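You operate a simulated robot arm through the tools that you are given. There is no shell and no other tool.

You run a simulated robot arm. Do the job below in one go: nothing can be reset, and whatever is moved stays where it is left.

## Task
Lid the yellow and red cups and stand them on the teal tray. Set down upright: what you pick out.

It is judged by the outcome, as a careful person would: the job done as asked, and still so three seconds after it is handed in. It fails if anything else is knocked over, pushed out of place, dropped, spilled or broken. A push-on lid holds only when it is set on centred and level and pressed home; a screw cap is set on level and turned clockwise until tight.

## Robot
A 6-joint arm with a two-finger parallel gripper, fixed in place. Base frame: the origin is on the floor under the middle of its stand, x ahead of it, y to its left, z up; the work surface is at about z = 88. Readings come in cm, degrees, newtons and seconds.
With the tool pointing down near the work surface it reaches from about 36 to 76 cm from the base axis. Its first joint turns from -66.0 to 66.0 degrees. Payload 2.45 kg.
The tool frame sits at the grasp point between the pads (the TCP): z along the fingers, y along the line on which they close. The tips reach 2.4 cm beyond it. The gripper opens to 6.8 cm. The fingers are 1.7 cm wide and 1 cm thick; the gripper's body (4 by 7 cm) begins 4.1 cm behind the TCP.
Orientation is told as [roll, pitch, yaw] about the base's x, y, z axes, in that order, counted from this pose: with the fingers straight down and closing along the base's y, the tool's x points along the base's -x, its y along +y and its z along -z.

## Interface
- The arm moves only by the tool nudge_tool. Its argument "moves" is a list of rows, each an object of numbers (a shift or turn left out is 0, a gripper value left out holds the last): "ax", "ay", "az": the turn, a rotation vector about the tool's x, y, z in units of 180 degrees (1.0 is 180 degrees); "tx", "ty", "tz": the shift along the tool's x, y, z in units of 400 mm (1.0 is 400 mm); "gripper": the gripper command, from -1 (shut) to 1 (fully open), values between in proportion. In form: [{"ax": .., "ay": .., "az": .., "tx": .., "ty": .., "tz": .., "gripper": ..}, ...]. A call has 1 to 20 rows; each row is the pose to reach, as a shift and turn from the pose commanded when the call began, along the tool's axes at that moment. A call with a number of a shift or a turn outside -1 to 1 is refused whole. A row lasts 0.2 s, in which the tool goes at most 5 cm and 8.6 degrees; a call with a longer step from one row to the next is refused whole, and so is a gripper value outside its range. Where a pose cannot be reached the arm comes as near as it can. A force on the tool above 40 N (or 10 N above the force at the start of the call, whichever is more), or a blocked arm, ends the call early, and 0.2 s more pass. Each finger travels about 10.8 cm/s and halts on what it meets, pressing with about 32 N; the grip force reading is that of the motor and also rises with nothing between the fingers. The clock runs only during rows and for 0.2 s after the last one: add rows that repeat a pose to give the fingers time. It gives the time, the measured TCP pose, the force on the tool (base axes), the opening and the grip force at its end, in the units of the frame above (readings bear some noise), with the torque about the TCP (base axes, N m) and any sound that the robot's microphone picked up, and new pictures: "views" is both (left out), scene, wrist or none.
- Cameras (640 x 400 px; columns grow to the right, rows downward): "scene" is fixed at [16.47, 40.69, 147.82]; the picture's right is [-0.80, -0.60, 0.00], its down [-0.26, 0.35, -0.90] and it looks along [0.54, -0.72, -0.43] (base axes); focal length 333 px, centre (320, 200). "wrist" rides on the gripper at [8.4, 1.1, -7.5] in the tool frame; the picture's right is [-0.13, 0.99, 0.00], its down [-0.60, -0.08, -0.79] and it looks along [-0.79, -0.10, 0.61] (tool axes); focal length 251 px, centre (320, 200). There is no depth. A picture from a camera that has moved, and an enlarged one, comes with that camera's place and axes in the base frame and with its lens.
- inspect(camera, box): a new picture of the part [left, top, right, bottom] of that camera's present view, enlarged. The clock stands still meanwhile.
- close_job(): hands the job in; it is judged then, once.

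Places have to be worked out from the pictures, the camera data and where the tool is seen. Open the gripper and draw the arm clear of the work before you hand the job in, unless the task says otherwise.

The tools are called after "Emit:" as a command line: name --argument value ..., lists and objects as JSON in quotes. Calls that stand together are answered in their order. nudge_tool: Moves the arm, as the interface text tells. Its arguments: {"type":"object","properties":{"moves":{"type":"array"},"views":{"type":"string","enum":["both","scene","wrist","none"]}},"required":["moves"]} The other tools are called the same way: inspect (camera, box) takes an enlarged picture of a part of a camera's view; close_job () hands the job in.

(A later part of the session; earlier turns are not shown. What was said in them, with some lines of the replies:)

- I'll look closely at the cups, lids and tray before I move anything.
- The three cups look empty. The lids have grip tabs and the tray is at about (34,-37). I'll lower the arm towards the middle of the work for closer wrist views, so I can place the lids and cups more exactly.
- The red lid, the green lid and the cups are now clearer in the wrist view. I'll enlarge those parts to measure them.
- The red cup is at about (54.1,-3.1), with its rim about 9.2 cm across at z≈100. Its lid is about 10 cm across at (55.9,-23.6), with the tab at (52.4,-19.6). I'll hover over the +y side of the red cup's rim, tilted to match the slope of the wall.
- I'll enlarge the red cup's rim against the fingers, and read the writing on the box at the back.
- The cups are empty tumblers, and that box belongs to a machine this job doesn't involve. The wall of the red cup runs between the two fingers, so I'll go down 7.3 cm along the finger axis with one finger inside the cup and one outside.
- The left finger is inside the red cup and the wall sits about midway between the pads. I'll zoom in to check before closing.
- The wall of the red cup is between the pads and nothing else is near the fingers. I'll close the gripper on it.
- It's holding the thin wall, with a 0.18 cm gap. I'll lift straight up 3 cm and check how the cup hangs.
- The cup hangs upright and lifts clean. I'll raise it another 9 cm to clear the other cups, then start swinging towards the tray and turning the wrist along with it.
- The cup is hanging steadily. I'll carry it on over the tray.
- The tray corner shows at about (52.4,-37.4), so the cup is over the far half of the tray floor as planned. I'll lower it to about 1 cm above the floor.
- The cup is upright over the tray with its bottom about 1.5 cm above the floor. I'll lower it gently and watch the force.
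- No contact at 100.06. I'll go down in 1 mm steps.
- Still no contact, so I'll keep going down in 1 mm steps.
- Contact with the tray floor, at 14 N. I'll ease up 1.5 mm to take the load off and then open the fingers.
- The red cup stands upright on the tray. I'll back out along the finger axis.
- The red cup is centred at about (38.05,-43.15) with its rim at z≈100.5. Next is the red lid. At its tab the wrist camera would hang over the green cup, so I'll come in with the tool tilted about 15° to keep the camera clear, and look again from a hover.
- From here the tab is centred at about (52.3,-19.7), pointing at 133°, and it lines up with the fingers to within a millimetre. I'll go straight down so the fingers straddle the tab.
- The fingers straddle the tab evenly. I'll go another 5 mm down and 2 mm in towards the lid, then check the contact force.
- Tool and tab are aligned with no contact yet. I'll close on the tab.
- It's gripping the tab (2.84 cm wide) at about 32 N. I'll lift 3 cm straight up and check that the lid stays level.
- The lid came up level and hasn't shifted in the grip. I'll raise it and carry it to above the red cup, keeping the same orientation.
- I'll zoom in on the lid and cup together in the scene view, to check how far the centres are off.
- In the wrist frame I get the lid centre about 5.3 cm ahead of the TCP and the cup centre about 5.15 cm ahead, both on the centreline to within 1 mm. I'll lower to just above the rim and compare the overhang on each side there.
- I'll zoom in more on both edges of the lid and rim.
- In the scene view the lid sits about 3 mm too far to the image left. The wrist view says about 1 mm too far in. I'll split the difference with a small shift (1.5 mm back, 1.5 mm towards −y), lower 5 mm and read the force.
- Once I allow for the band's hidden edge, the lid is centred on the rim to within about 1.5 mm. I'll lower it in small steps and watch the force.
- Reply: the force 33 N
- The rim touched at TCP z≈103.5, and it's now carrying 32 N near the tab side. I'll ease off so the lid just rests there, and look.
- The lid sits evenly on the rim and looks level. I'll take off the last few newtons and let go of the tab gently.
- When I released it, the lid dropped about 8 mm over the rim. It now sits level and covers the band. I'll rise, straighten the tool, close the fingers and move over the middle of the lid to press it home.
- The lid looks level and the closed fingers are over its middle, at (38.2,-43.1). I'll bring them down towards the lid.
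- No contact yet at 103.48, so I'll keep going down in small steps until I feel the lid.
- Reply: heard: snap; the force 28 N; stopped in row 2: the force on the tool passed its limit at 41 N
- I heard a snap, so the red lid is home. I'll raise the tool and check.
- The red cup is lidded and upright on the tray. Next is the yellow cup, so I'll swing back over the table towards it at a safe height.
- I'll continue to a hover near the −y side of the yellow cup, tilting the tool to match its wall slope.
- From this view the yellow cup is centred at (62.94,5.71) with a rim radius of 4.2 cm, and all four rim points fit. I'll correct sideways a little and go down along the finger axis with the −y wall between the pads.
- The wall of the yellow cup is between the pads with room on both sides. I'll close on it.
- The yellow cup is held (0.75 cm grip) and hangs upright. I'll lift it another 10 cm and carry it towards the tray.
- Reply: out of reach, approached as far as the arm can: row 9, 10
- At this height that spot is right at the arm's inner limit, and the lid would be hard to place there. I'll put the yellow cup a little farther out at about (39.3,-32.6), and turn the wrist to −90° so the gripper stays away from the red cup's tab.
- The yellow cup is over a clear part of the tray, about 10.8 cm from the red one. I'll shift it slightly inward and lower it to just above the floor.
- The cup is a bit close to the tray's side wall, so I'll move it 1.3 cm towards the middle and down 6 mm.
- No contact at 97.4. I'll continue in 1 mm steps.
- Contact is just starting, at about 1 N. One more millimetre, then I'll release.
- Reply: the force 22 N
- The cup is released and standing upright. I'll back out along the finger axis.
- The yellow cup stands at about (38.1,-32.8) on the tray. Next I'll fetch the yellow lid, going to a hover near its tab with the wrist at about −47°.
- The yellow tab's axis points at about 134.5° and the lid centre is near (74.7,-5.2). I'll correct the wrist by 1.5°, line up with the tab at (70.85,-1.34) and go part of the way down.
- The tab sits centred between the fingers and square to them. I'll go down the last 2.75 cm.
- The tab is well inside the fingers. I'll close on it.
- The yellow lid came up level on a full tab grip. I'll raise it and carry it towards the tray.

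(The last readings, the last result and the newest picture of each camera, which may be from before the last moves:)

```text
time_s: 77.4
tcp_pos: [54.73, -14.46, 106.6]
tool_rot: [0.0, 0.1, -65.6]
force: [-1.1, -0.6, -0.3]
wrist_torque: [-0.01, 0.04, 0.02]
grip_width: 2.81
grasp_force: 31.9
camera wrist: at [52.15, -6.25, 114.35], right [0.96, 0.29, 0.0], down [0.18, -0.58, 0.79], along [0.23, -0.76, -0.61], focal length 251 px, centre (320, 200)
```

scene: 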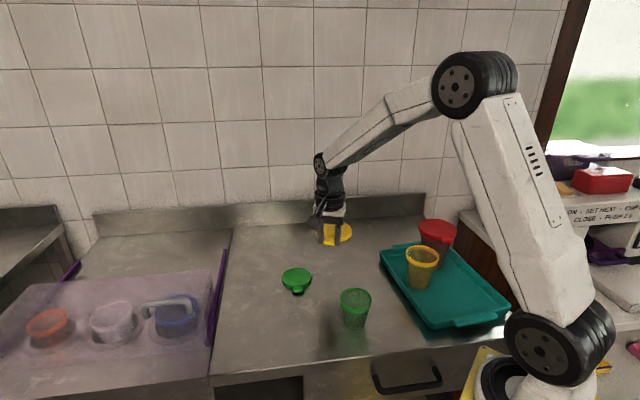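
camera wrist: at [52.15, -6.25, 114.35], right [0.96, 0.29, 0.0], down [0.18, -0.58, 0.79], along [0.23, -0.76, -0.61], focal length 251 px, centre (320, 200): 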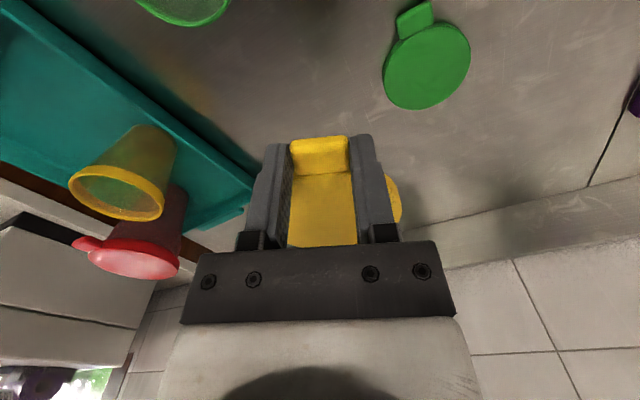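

Emit:
nudge_tool --moves '[{"tx": -0.0152, "ty": -0.064, "az": 0.017, "gripper": -1}, {"tx": -0.0303, "ty": -0.128, "az": 0.0339, "gripper": -1}, {"tx": -0.0455, "ty": -0.192, "az": 0.0509, "gripper": -1}, {"tx": -0.0606, "ty": -0.256, "az": 0.0678, "gripper": -1}, {"tx": -0.0758, "ty": -0.32, "az": 0.0848, "gripper": -1}, {"tx": -0.0909, "ty": -0.384, "az": 0.1017, "gripper": -1}, {"tx": -0.1061, "ty": -0.448, "az": 0.1187, "gripper": -1}, {"tx": -0.1212, "ty": -0.512, "az": 0.1356, "gripper": -1}, {"tx": -0.1212, "ty": -0.512, "az": 0.1356, "gripper": -1}]' --views "both"

Emit:
inspect --camera "scene" --box '[380, 190, 480, 300]'

Emit:
inspect --camera "wrist" --box '[210, 60, 450, 250]'

```text
time_s: 79.4
tcp_pos: [37.78, -27.44, 106.69]
tool_rot: [0.2, 0.0, -89.8]
force: [0.1, 0.6, -0.3]
wrist_torque: [-0.01, 0.03, 0.01]
grip_width: 2.83
grasp_force: 32.5
camera wrist: at [38.95, -19.0, 114.34], right [0.99, -0.13, 0.0], down [-0.08, -0.6, 0.79], along [-0.1, -0.79, -0.61], focal length 251 px, centre (320, 200)
```

scene: 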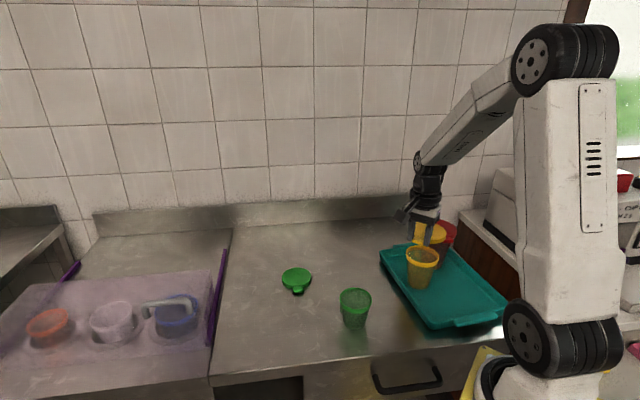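
wrist: 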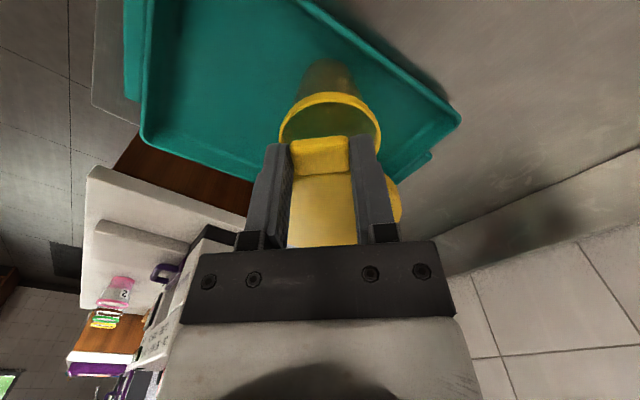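

```text
3.64 times, centred on (430, 245) of scene
camera zoom: at [16.47, 40.69, 147.82], right [-0.8, -0.6, 0.0], down [-0.26, 0.35, -0.9], along [0.54, -0.72, -0.43], focal length 1212 px, centre (-80, 36)
```

zoom: 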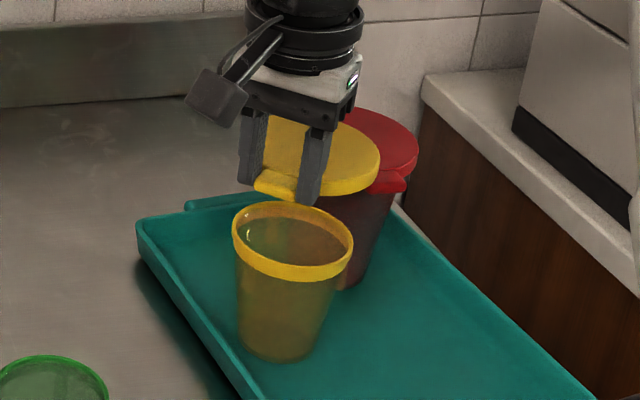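

```text
2.11 times, centred on (330, 155) of wrist
camera zoom: at [38.95, -19.0, 114.34], right [0.99, -0.13, 0.0], down [-0.08, -0.6, 0.79], along [-0.1, -0.79, -0.61], focal length 529 px, centre (299, 295)
```

zoom: 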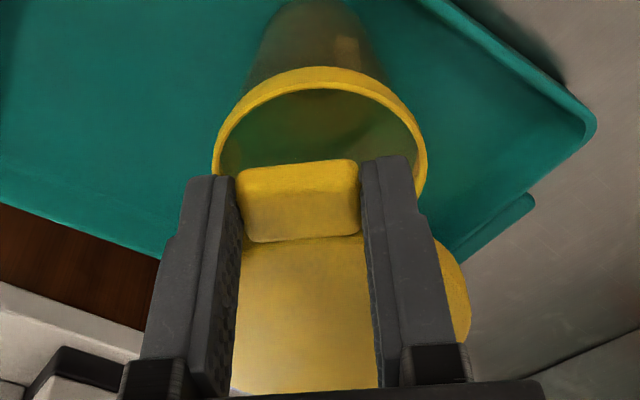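

In the gripper frame the cup centre is about 5.35 cm ahead and about 1–2 mm to +y, and the lid is about 5.45 cm ahead. I'll shift by 2 mm and 1 mm and lower to just above the rim.

Emit:
nudge_tool --moves '[{"tx": 0.002, "ty": 0.005, "tz": 0.03, "gripper": -1}, {"tx": 0.002, "ty": 0.005, "tz": 0.06, "gripper": -1}, {"tx": 0.002, "ty": 0.005, "tz": 0.09, "gripper": -1}, {"tx": 0.002, "ty": 0.005, "tz": 0.115, "gripper": -1}, {"tx": 0.002, "ty": 0.005, "tz": 0.13, "gripper": -1}, {"tx": 0.002, "ty": 0.005, "tz": 0.13, "gripper": -1}]' --views "both"

Emit:
inspect --camera "scene" --box '[395, 220, 455, 280]'

Emit:
inspect --camera "wrist" --box '[210, 60, 450, 250]'

```text
time_s: 80.8
tcp_pos: [38.17, -27.32, 101.51]
tool_rot: [-0.1, -0.1, -89.9]
force: [0.4, 0.8, -1.1]
wrist_torque: [-0.01, 0.01, -0.02]
grip_width: 2.83
grasp_force: 31.6
camera wrist: at [39.13, -18.85, 109.18], right [0.99, -0.13, 0.0], down [-0.08, -0.6, 0.79], along [-0.1, -0.79, -0.61], focal length 251 px, centre (320, 200)
```

scene: 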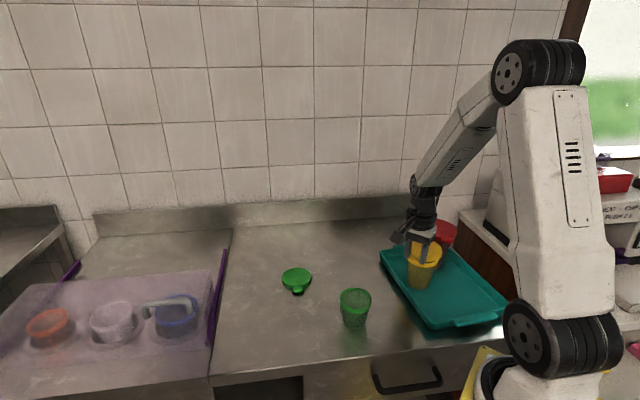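
wrist: 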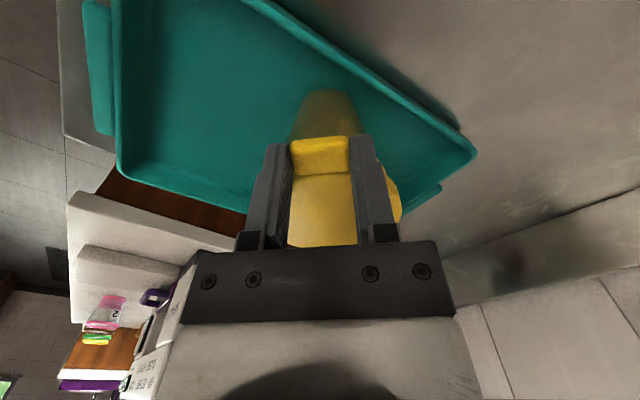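

```text
6.67 times, centred on (425, 250) of scene
camera zoom: at [16.47, 40.69, 147.82], right [-0.8, -0.6, 0.0], down [-0.26, 0.35, -0.9], along [0.54, -0.72, -0.43], focal length 2223 px, centre (-380, -133)
```

zoom: 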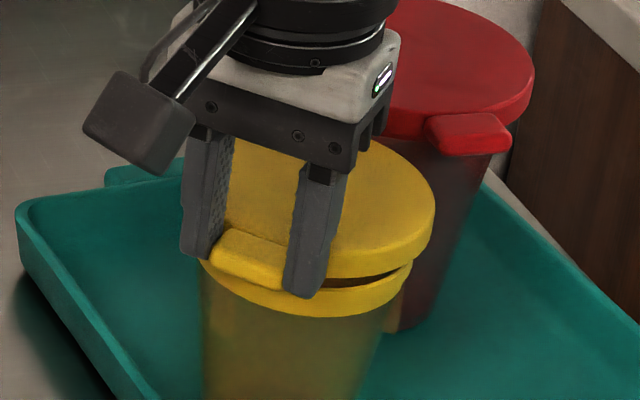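

```text
2.11 times, centred on (330, 155) of wrist
camera zoom: at [39.13, -18.85, 109.18], right [0.99, -0.13, 0.0], down [-0.08, -0.6, 0.79], along [-0.1, -0.79, -0.61], focal length 529 px, centre (299, 295)
```

zoom: 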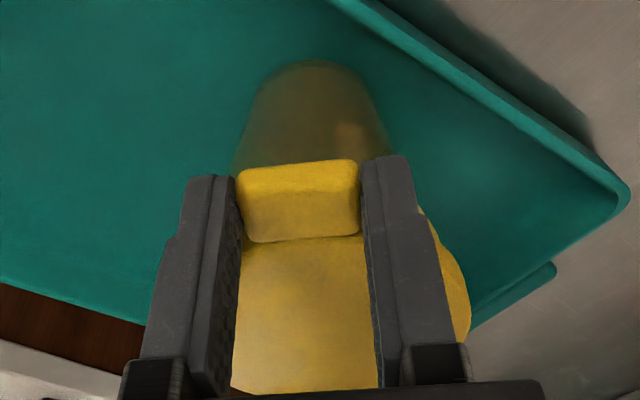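

The scene edges agree: the lid and cup are aligned to within about 1 mm. I'll lower in small steps and watch the force.

Emit:
nudge_tool --moves '[{"tz": 0.006, "gripper": -1}, {"tz": 0.012, "gripper": -1}, {"tz": 0.018, "gripper": -1}, {"tz": 0.018, "gripper": -1}]' --views "none"

Emit:
nudge_tool --moves '[{"tz": 0.0025, "gripper": -1}, {"tz": 0.005, "gripper": -1}, {"tz": 0.005, "gripper": -1}]' --views "none"

```text
time_s: 81.8
tcp_pos: [38.18, -27.37, 100.82]
tool_rot: [0.1, 0.0, -89.9]
force: [-0.6, 1.9, 4.5]
wrist_torque: [-0.03, 0.06, -0.02]
grip_width: 2.81
grasp_force: 32.1
```

```text
time_s: 82.6
tcp_pos: [38.23, -27.26, 100.78]
tool_rot: [0.2, -0.1, -89.8]
force: [-2.1, 4.8, 25.7]
wrist_torque: [-0.3, 0.1, -0.03]
grip_width: 2.81
grasp_force: 32.5
```

The near edge of the rim touched at TCP 100.8, the same as with the red lid. I'll ease up, shift the lid 1 mm back towards the tab side, and let go gently.

Emit:
nudge_tool --moves '[{"tz": -0.006, "gripper": -1}, {"tx": 0.0025, "tz": -0.006, "gripper": -1}, {"tx": 0.0025, "tz": -0.004, "gripper": -1}, {"tx": 0.0025, "tz": -0.004, "gripper": -1}]' --views "scene"

Emit:
inspect --camera "scene" --box '[395, 220, 455, 280]'

```text
time_s: 83.6
tcp_pos: [38.07, -27.03, 100.85]
tool_rot: [-0.1, 0.0, -90.0]
force: [1.3, 1.5, 8.7]
wrist_torque: [-0.13, 0.0, 0.0]
grip_width: 2.83
grasp_force: 31.6
```

scene: 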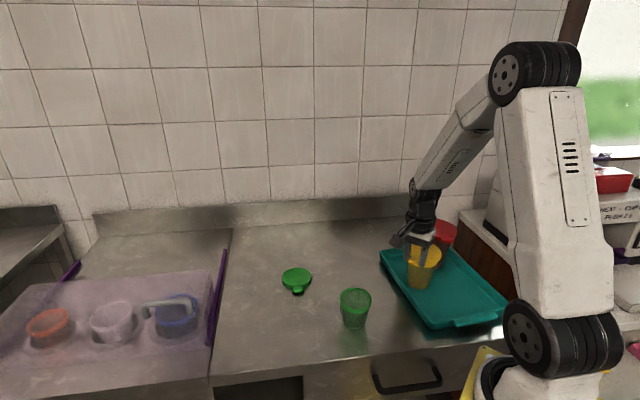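

```text
6.67 times, centred on (425, 250) of scene
camera zoom: at [16.46, 40.7, 147.82], right [-0.8, -0.6, 0.0], down [-0.26, 0.35, -0.9], along [0.54, -0.72, -0.43], focal length 2223 px, centre (-380, -133)
```

zoom: 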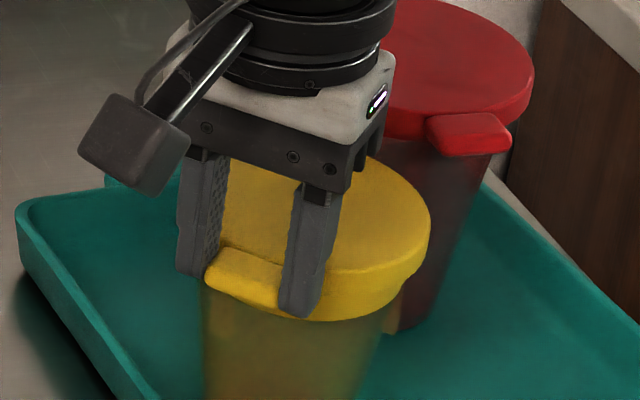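

The lid sits evenly on the rim. I'll release the tab.

Emit:
nudge_tool --moves '[{"tz": -0.002, "gripper": -1}, {"tz": -0.002, "gripper": -0.15}, {"tz": -0.002, "gripper": -0.05}, {"tz": -0.002, "gripper": 0.1}, {"tz": -0.002, "gripper": 0.2}, {"tz": -0.002, "gripper": 0.2}]' --views "both"

Emit:
inspect --camera "scene" --box '[395, 220, 455, 280]'

Emit:
inspect --camera "wrist" --box '[210, 60, 450, 250]'

```text
time_s: 85.0
tcp_pos: [38.1, -27.25, 100.84]
tool_rot: [-0.1, 0.0, -89.9]
force: [0.2, 0.2, 0.8]
wrist_torque: [0.02, 0.0, 0.06]
grip_width: 4.09
grasp_force: 0.1
camera wrist: at [39.14, -18.68, 108.51], right [0.99, -0.13, 0.0], down [-0.08, -0.6, 0.79], along [-0.1, -0.79, -0.61], focal length 251 px, centre (320, 200)
```

scene: 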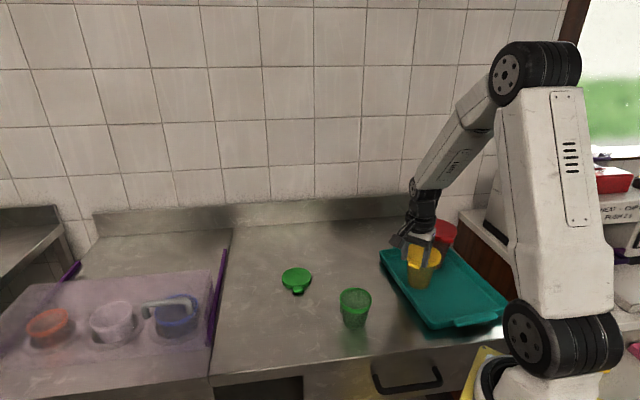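
wrist: 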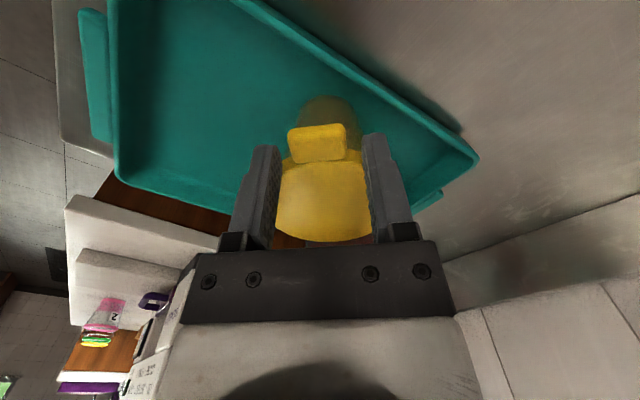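

```text
6.67 times, centred on (425, 250) of scene
camera zoom: at [16.47, 40.69, 147.82], right [-0.8, -0.6, 0.0], down [-0.26, 0.35, -0.9], along [0.54, -0.72, -0.43], focal length 2223 px, centre (-380, -133)
```

zoom: 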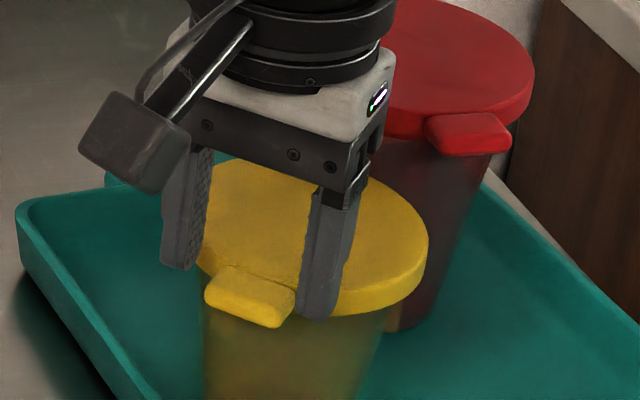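

```text
2.11 times, centred on (330, 155) of wrist
camera zoom: at [39.14, -18.68, 108.51], right [0.99, -0.13, 0.0], down [-0.08, -0.6, 0.79], along [-0.1, -0.79, -0.61], focal length 529 px, centre (299, 295)
```

zoom: 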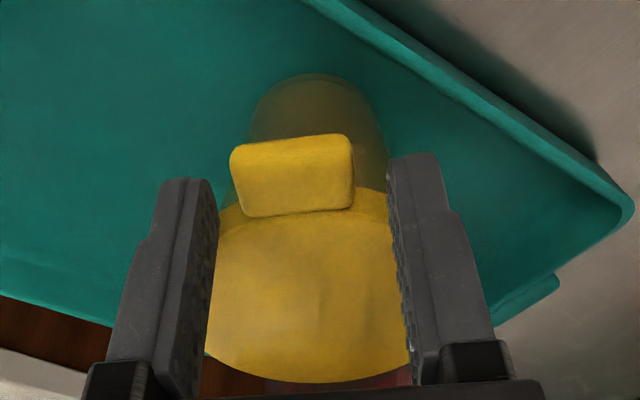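

The lid dropped over the rim and looks level. I'll rise, close the fingers and move over its middle.

Emit:
nudge_tool --moves '[{"tz": -0.03, "gripper": 0.2}, {"tz": -0.08, "gripper": 0.2}, {"tz": -0.13, "gripper": 0.2}, {"tx": -0.05, "tz": -0.13, "gripper": -0.5}, {"tx": -0.1, "tz": -0.13, "gripper": -1}, {"tx": -0.1375, "tz": -0.13, "gripper": -1}, {"tx": -0.1375, "tz": -0.13, "gripper": -1}]' --views "both"

Emit:
inspect --camera "scene" --box '[395, 220, 455, 280]'

Emit:
inspect --camera "wrist" --box '[210, 40, 450, 220]'

```text
time_s: 86.6
tcp_pos: [38.19, -32.58, 105.82]
tool_rot: [-0.1, 0.0, -89.9]
force: [0.9, -0.6, 0.0]
wrist_torque: [0.02, -0.01, -0.01]
grip_width: 0.03
grasp_force: 23.7
camera wrist: at [39.2, -24.18, 113.51], right [0.99, -0.13, 0.0], down [-0.08, -0.6, 0.79], along [-0.1, -0.79, -0.61], focal length 251 px, centre (320, 200)
```

scene: 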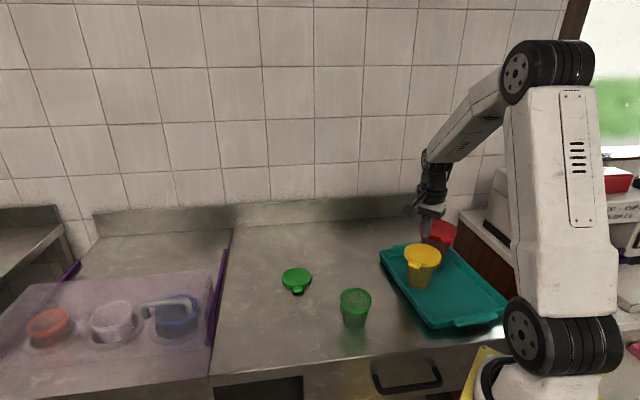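
wrist: 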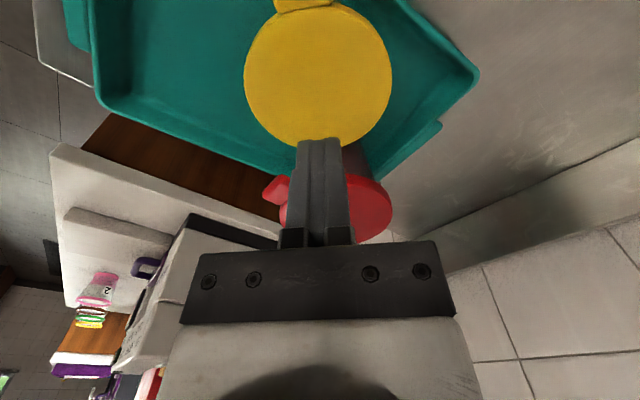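

```text
6.67 times, centred on (425, 250) of scene
camera zoom: at [16.47, 40.69, 147.82], right [-0.8, -0.6, 0.0], down [-0.26, 0.35, -0.9], along [0.54, -0.72, -0.43], focal length 2223 px, centre (-380, -133)
```

zoom: 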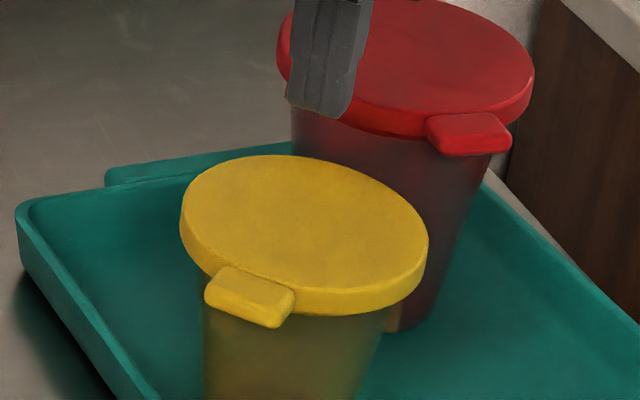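

```text
2.22 times, centred on (330, 130) of wrist
camera zoom: at [39.2, -24.18, 113.51], right [0.99, -0.13, 0.0], down [-0.08, -0.6, 0.79], along [-0.1, -0.79, -0.61], focal length 559 px, centre (298, 356)
```

zoom: 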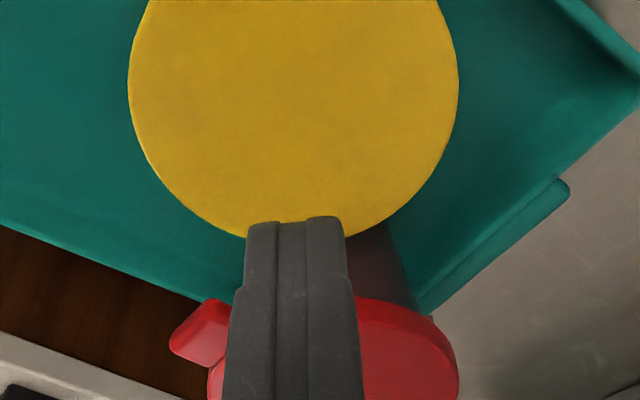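

The yellow lid is level with its skirt over the rim, and the fingers are over its middle. I'll come down and press.

Emit:
nudge_tool --moves '[{"tz": 0.035, "gripper": -1}, {"tz": 0.07, "gripper": -1}, {"tz": 0.1, "gripper": -1}, {"tz": 0.11, "gripper": -1}, {"tz": 0.11, "gripper": -1}]' --views "none"

Emit:
nudge_tool --moves '[{"tz": 0.003, "gripper": -1}, {"tz": 0.006, "gripper": -1}, {"tz": 0.009, "gripper": -1}, {"tz": 0.012, "gripper": -1}]' --views "none"

```text
time_s: 87.8
tcp_pos: [38.1, -32.55, 101.53]
tool_rot: [0.1, 0.0, -89.8]
force: [0.8, 0.3, -0.8]
wrist_torque: [0.02, -0.01, 0.01]
grip_width: 0.0
grasp_force: 23.8
```

```text
time_s: 88.8
tcp_pos: [38.1, -32.75, 101.13]
tool_rot: [0.0, 0.0, -90.0]
force: [0.6, 0.4, -0.4]
wrist_torque: [0.01, 0.0, -0.02]
grip_width: 0.0
grasp_force: 23.9
```

Emit:
nudge_tool --moves '[{"tz": 0.003, "gripper": -1}, {"tz": 0.006, "gripper": -1}, {"tz": 0.009, "gripper": -1}, {"tz": 0.012, "gripper": -1}]' --views "none"

```text
time_s: 89.8
tcp_pos: [38.21, -32.75, 100.88]
tool_rot: [0.2, -0.2, -89.9]
force: [-1.5, 4.2, 26.6]
wrist_torque: [0.14, 0.03, -0.01]
grip_width: 0.02
grasp_force: 23.3
heard: snap
```

I heard the snap on the yellow lid too. I'll raise the tool and inspect both cups.

Emit:
nudge_tool --moves '[{"tz": -0.01, "gripper": -1}, {"tz": -0.05, "gripper": -1}, {"tz": -0.12, "gripper": -1}, {"tz": -0.19, "gripper": -0.5}, {"tz": -0.19, "gripper": 0}]' --views "both"

Emit:
inspect --camera "scene" --box '[380, 200, 510, 330]'

Emit:
inspect --camera "scene" --box '[395, 210, 465, 300]'

```text
time_s: 91.0
tcp_pos: [38.14, -32.64, 108.3]
tool_rot: [0.0, 0.2, -89.9]
force: [0.0, 0.2, -0.2]
wrist_torque: [0.0, 0.01, 0.0]
grip_width: 3.4
grasp_force: 0.0
camera wrist: at [39.23, -24.19, 115.94], right [0.99, -0.13, 0.0], down [-0.08, -0.6, 0.79], along [-0.1, -0.79, -0.61], focal length 251 px, centre (320, 200)
```

scene: 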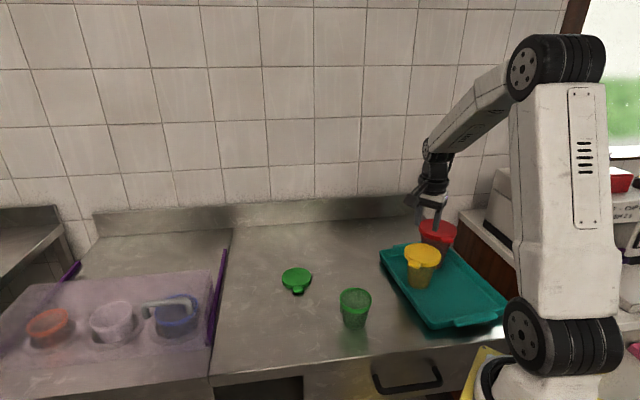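
wrist: 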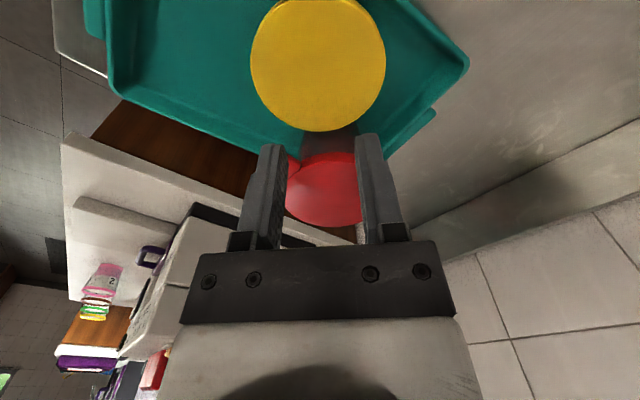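

```text
3.08 times, centred on (445, 265) of scene
camera zoom: at [16.47, 40.69, 147.82], right [-0.8, -0.6, 0.0], down [-0.26, 0.35, -0.9], along [0.54, -0.72, -0.43], focal length 1026 px, centre (-65, 0)
```

zoom: 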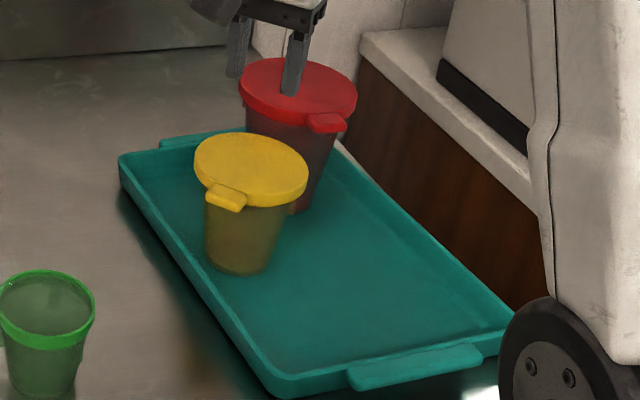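

```text
4.44 times, centred on (430, 255) of scene
camera zoom: at [16.47, 40.69, 147.82], right [-0.8, -0.6, 0.0], down [-0.26, 0.35, -0.9], along [0.54, -0.72, -0.43], focal length 1482 px, centre (-169, -44)
```

zoom: 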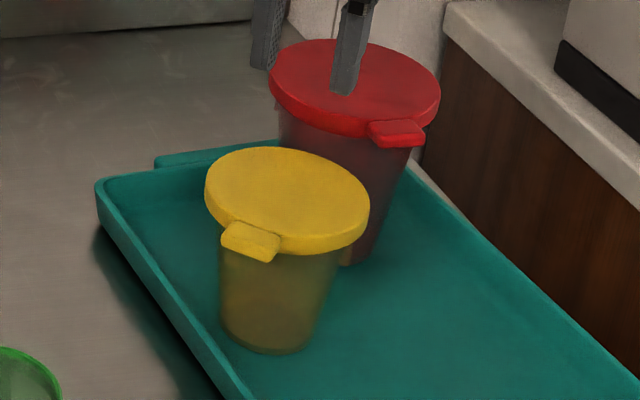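

Both cups stand upright on the tray with their lids on. I'll open the gripper and draw the arm well clear.

Emit:
nudge_tool --moves '[{"tz": -0.08, "gripper": 0.3}, {"tz": -0.16, "gripper": 0.6}, {"tx": 0.05, "ty": 0.03, "tz": -0.24, "gripper": 1}, {"tx": 0.12, "ty": 0.06, "tz": -0.3, "az": -0.03, "gripper": 1}, {"tx": 0.2, "ty": 0.09, "tz": -0.35, "az": -0.07, "gripper": 1}, {"tx": 0.28, "ty": 0.12, "tz": -0.4, "az": -0.11, "gripper": 1}, {"tx": 0.36, "ty": 0.15, "tz": -0.43, "az": -0.15, "gripper": 1}, {"tx": 0.44, "ty": 0.18, "tz": -0.45, "az": -0.19, "gripper": 1}, {"tx": 0.52, "ty": 0.2, "tz": -0.46, "az": -0.23, "gripper": 1}, {"tx": 0.6, "ty": 0.22, "tz": -0.47, "az": -0.27, "gripper": 1}, {"tx": 0.66, "ty": 0.24, "tz": -0.48, "az": -0.31, "gripper": 1}, {"tx": 0.7, "ty": 0.25, "tz": -0.48, "az": -0.35, "gripper": 1}, {"tx": 0.7, "ty": 0.25, "tz": -0.48, "az": -0.35, "gripper": 1}]' --views "both"

Emit:
inspect --camera "scene" --box '[380, 200, 510, 330]'

Emit:
inspect --camera "scene" --box '[200, 200, 400, 350]'

```text
time_s: 93.8
tcp_pos: [48.01, -4.62, 127.37]
tool_rot: [-0.1, 0.1, -26.8]
force: [-0.3, -0.5, -0.3]
wrist_torque: [0.01, -0.01, 0.02]
grip_width: 6.78
grasp_force: 0.0
camera wrist: at [41.08, 0.11, 135.09], right [0.56, 0.83, 0.0], down [0.5, -0.34, 0.79], along [0.66, -0.45, -0.61], focal length 251 px, centre (320, 200)
```

scene: 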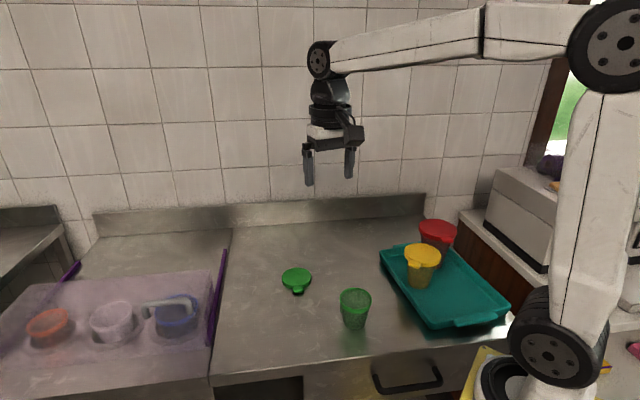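
wrist: 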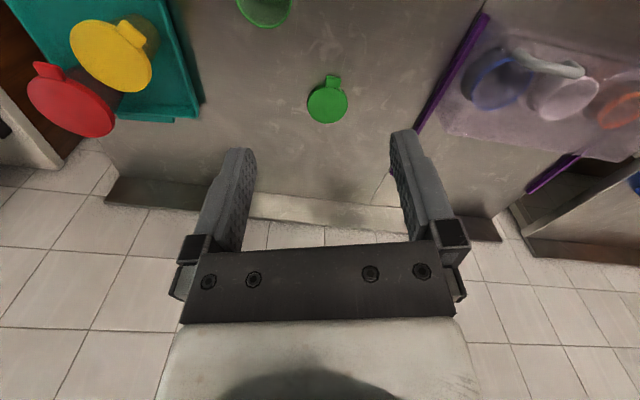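

```text
3.08 times, centred on (445, 265) of scene
camera zoom: at [16.47, 40.69, 147.82], right [-0.8, -0.6, 0.0], down [-0.26, 0.35, -0.9], along [0.54, -0.72, -0.43], focal length 1026 px, centre (-65, 0)
```

zoom: 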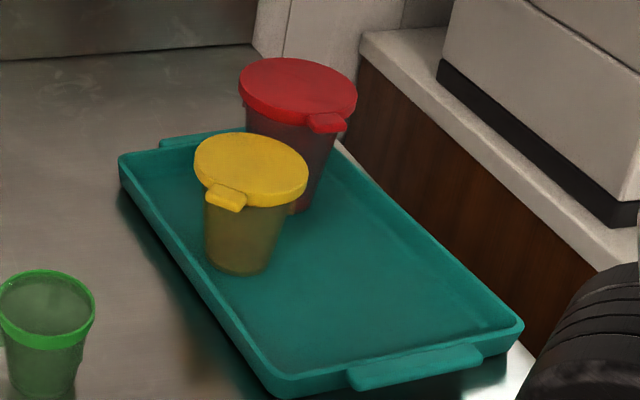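

```text
2.67 times, centred on (300, 275) of scene
camera zoom: at [16.47, 40.69, 147.82], right [-0.8, -0.6, 0.0], down [-0.26, 0.35, -0.9], along [0.54, -0.72, -0.43], focal length 889 px, centre (373, 0)
```

zoom: 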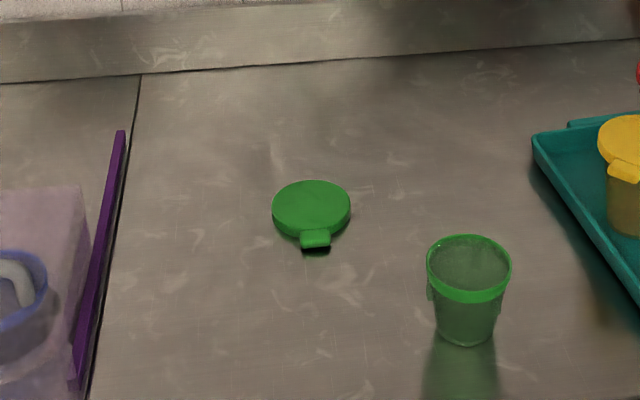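

The yellow and red cups stand upright on the teal tray with their lids snapped on. The green cup and its lid haven't moved, and the arm is clear with the gripper open. I'm handing the job in.

Emit:
close_job

```text
The job is handed in.
```

The yellow and red cups are both lidded and standing upright on the teal tray. I heard each lid snap when I pressed it home.

In the last pictures the green cup, its lid and the tray look to be where they started. I opened the gripper and drew the arm clear before handing in. The hand-in gave no verdict, so I don't have the judged result.
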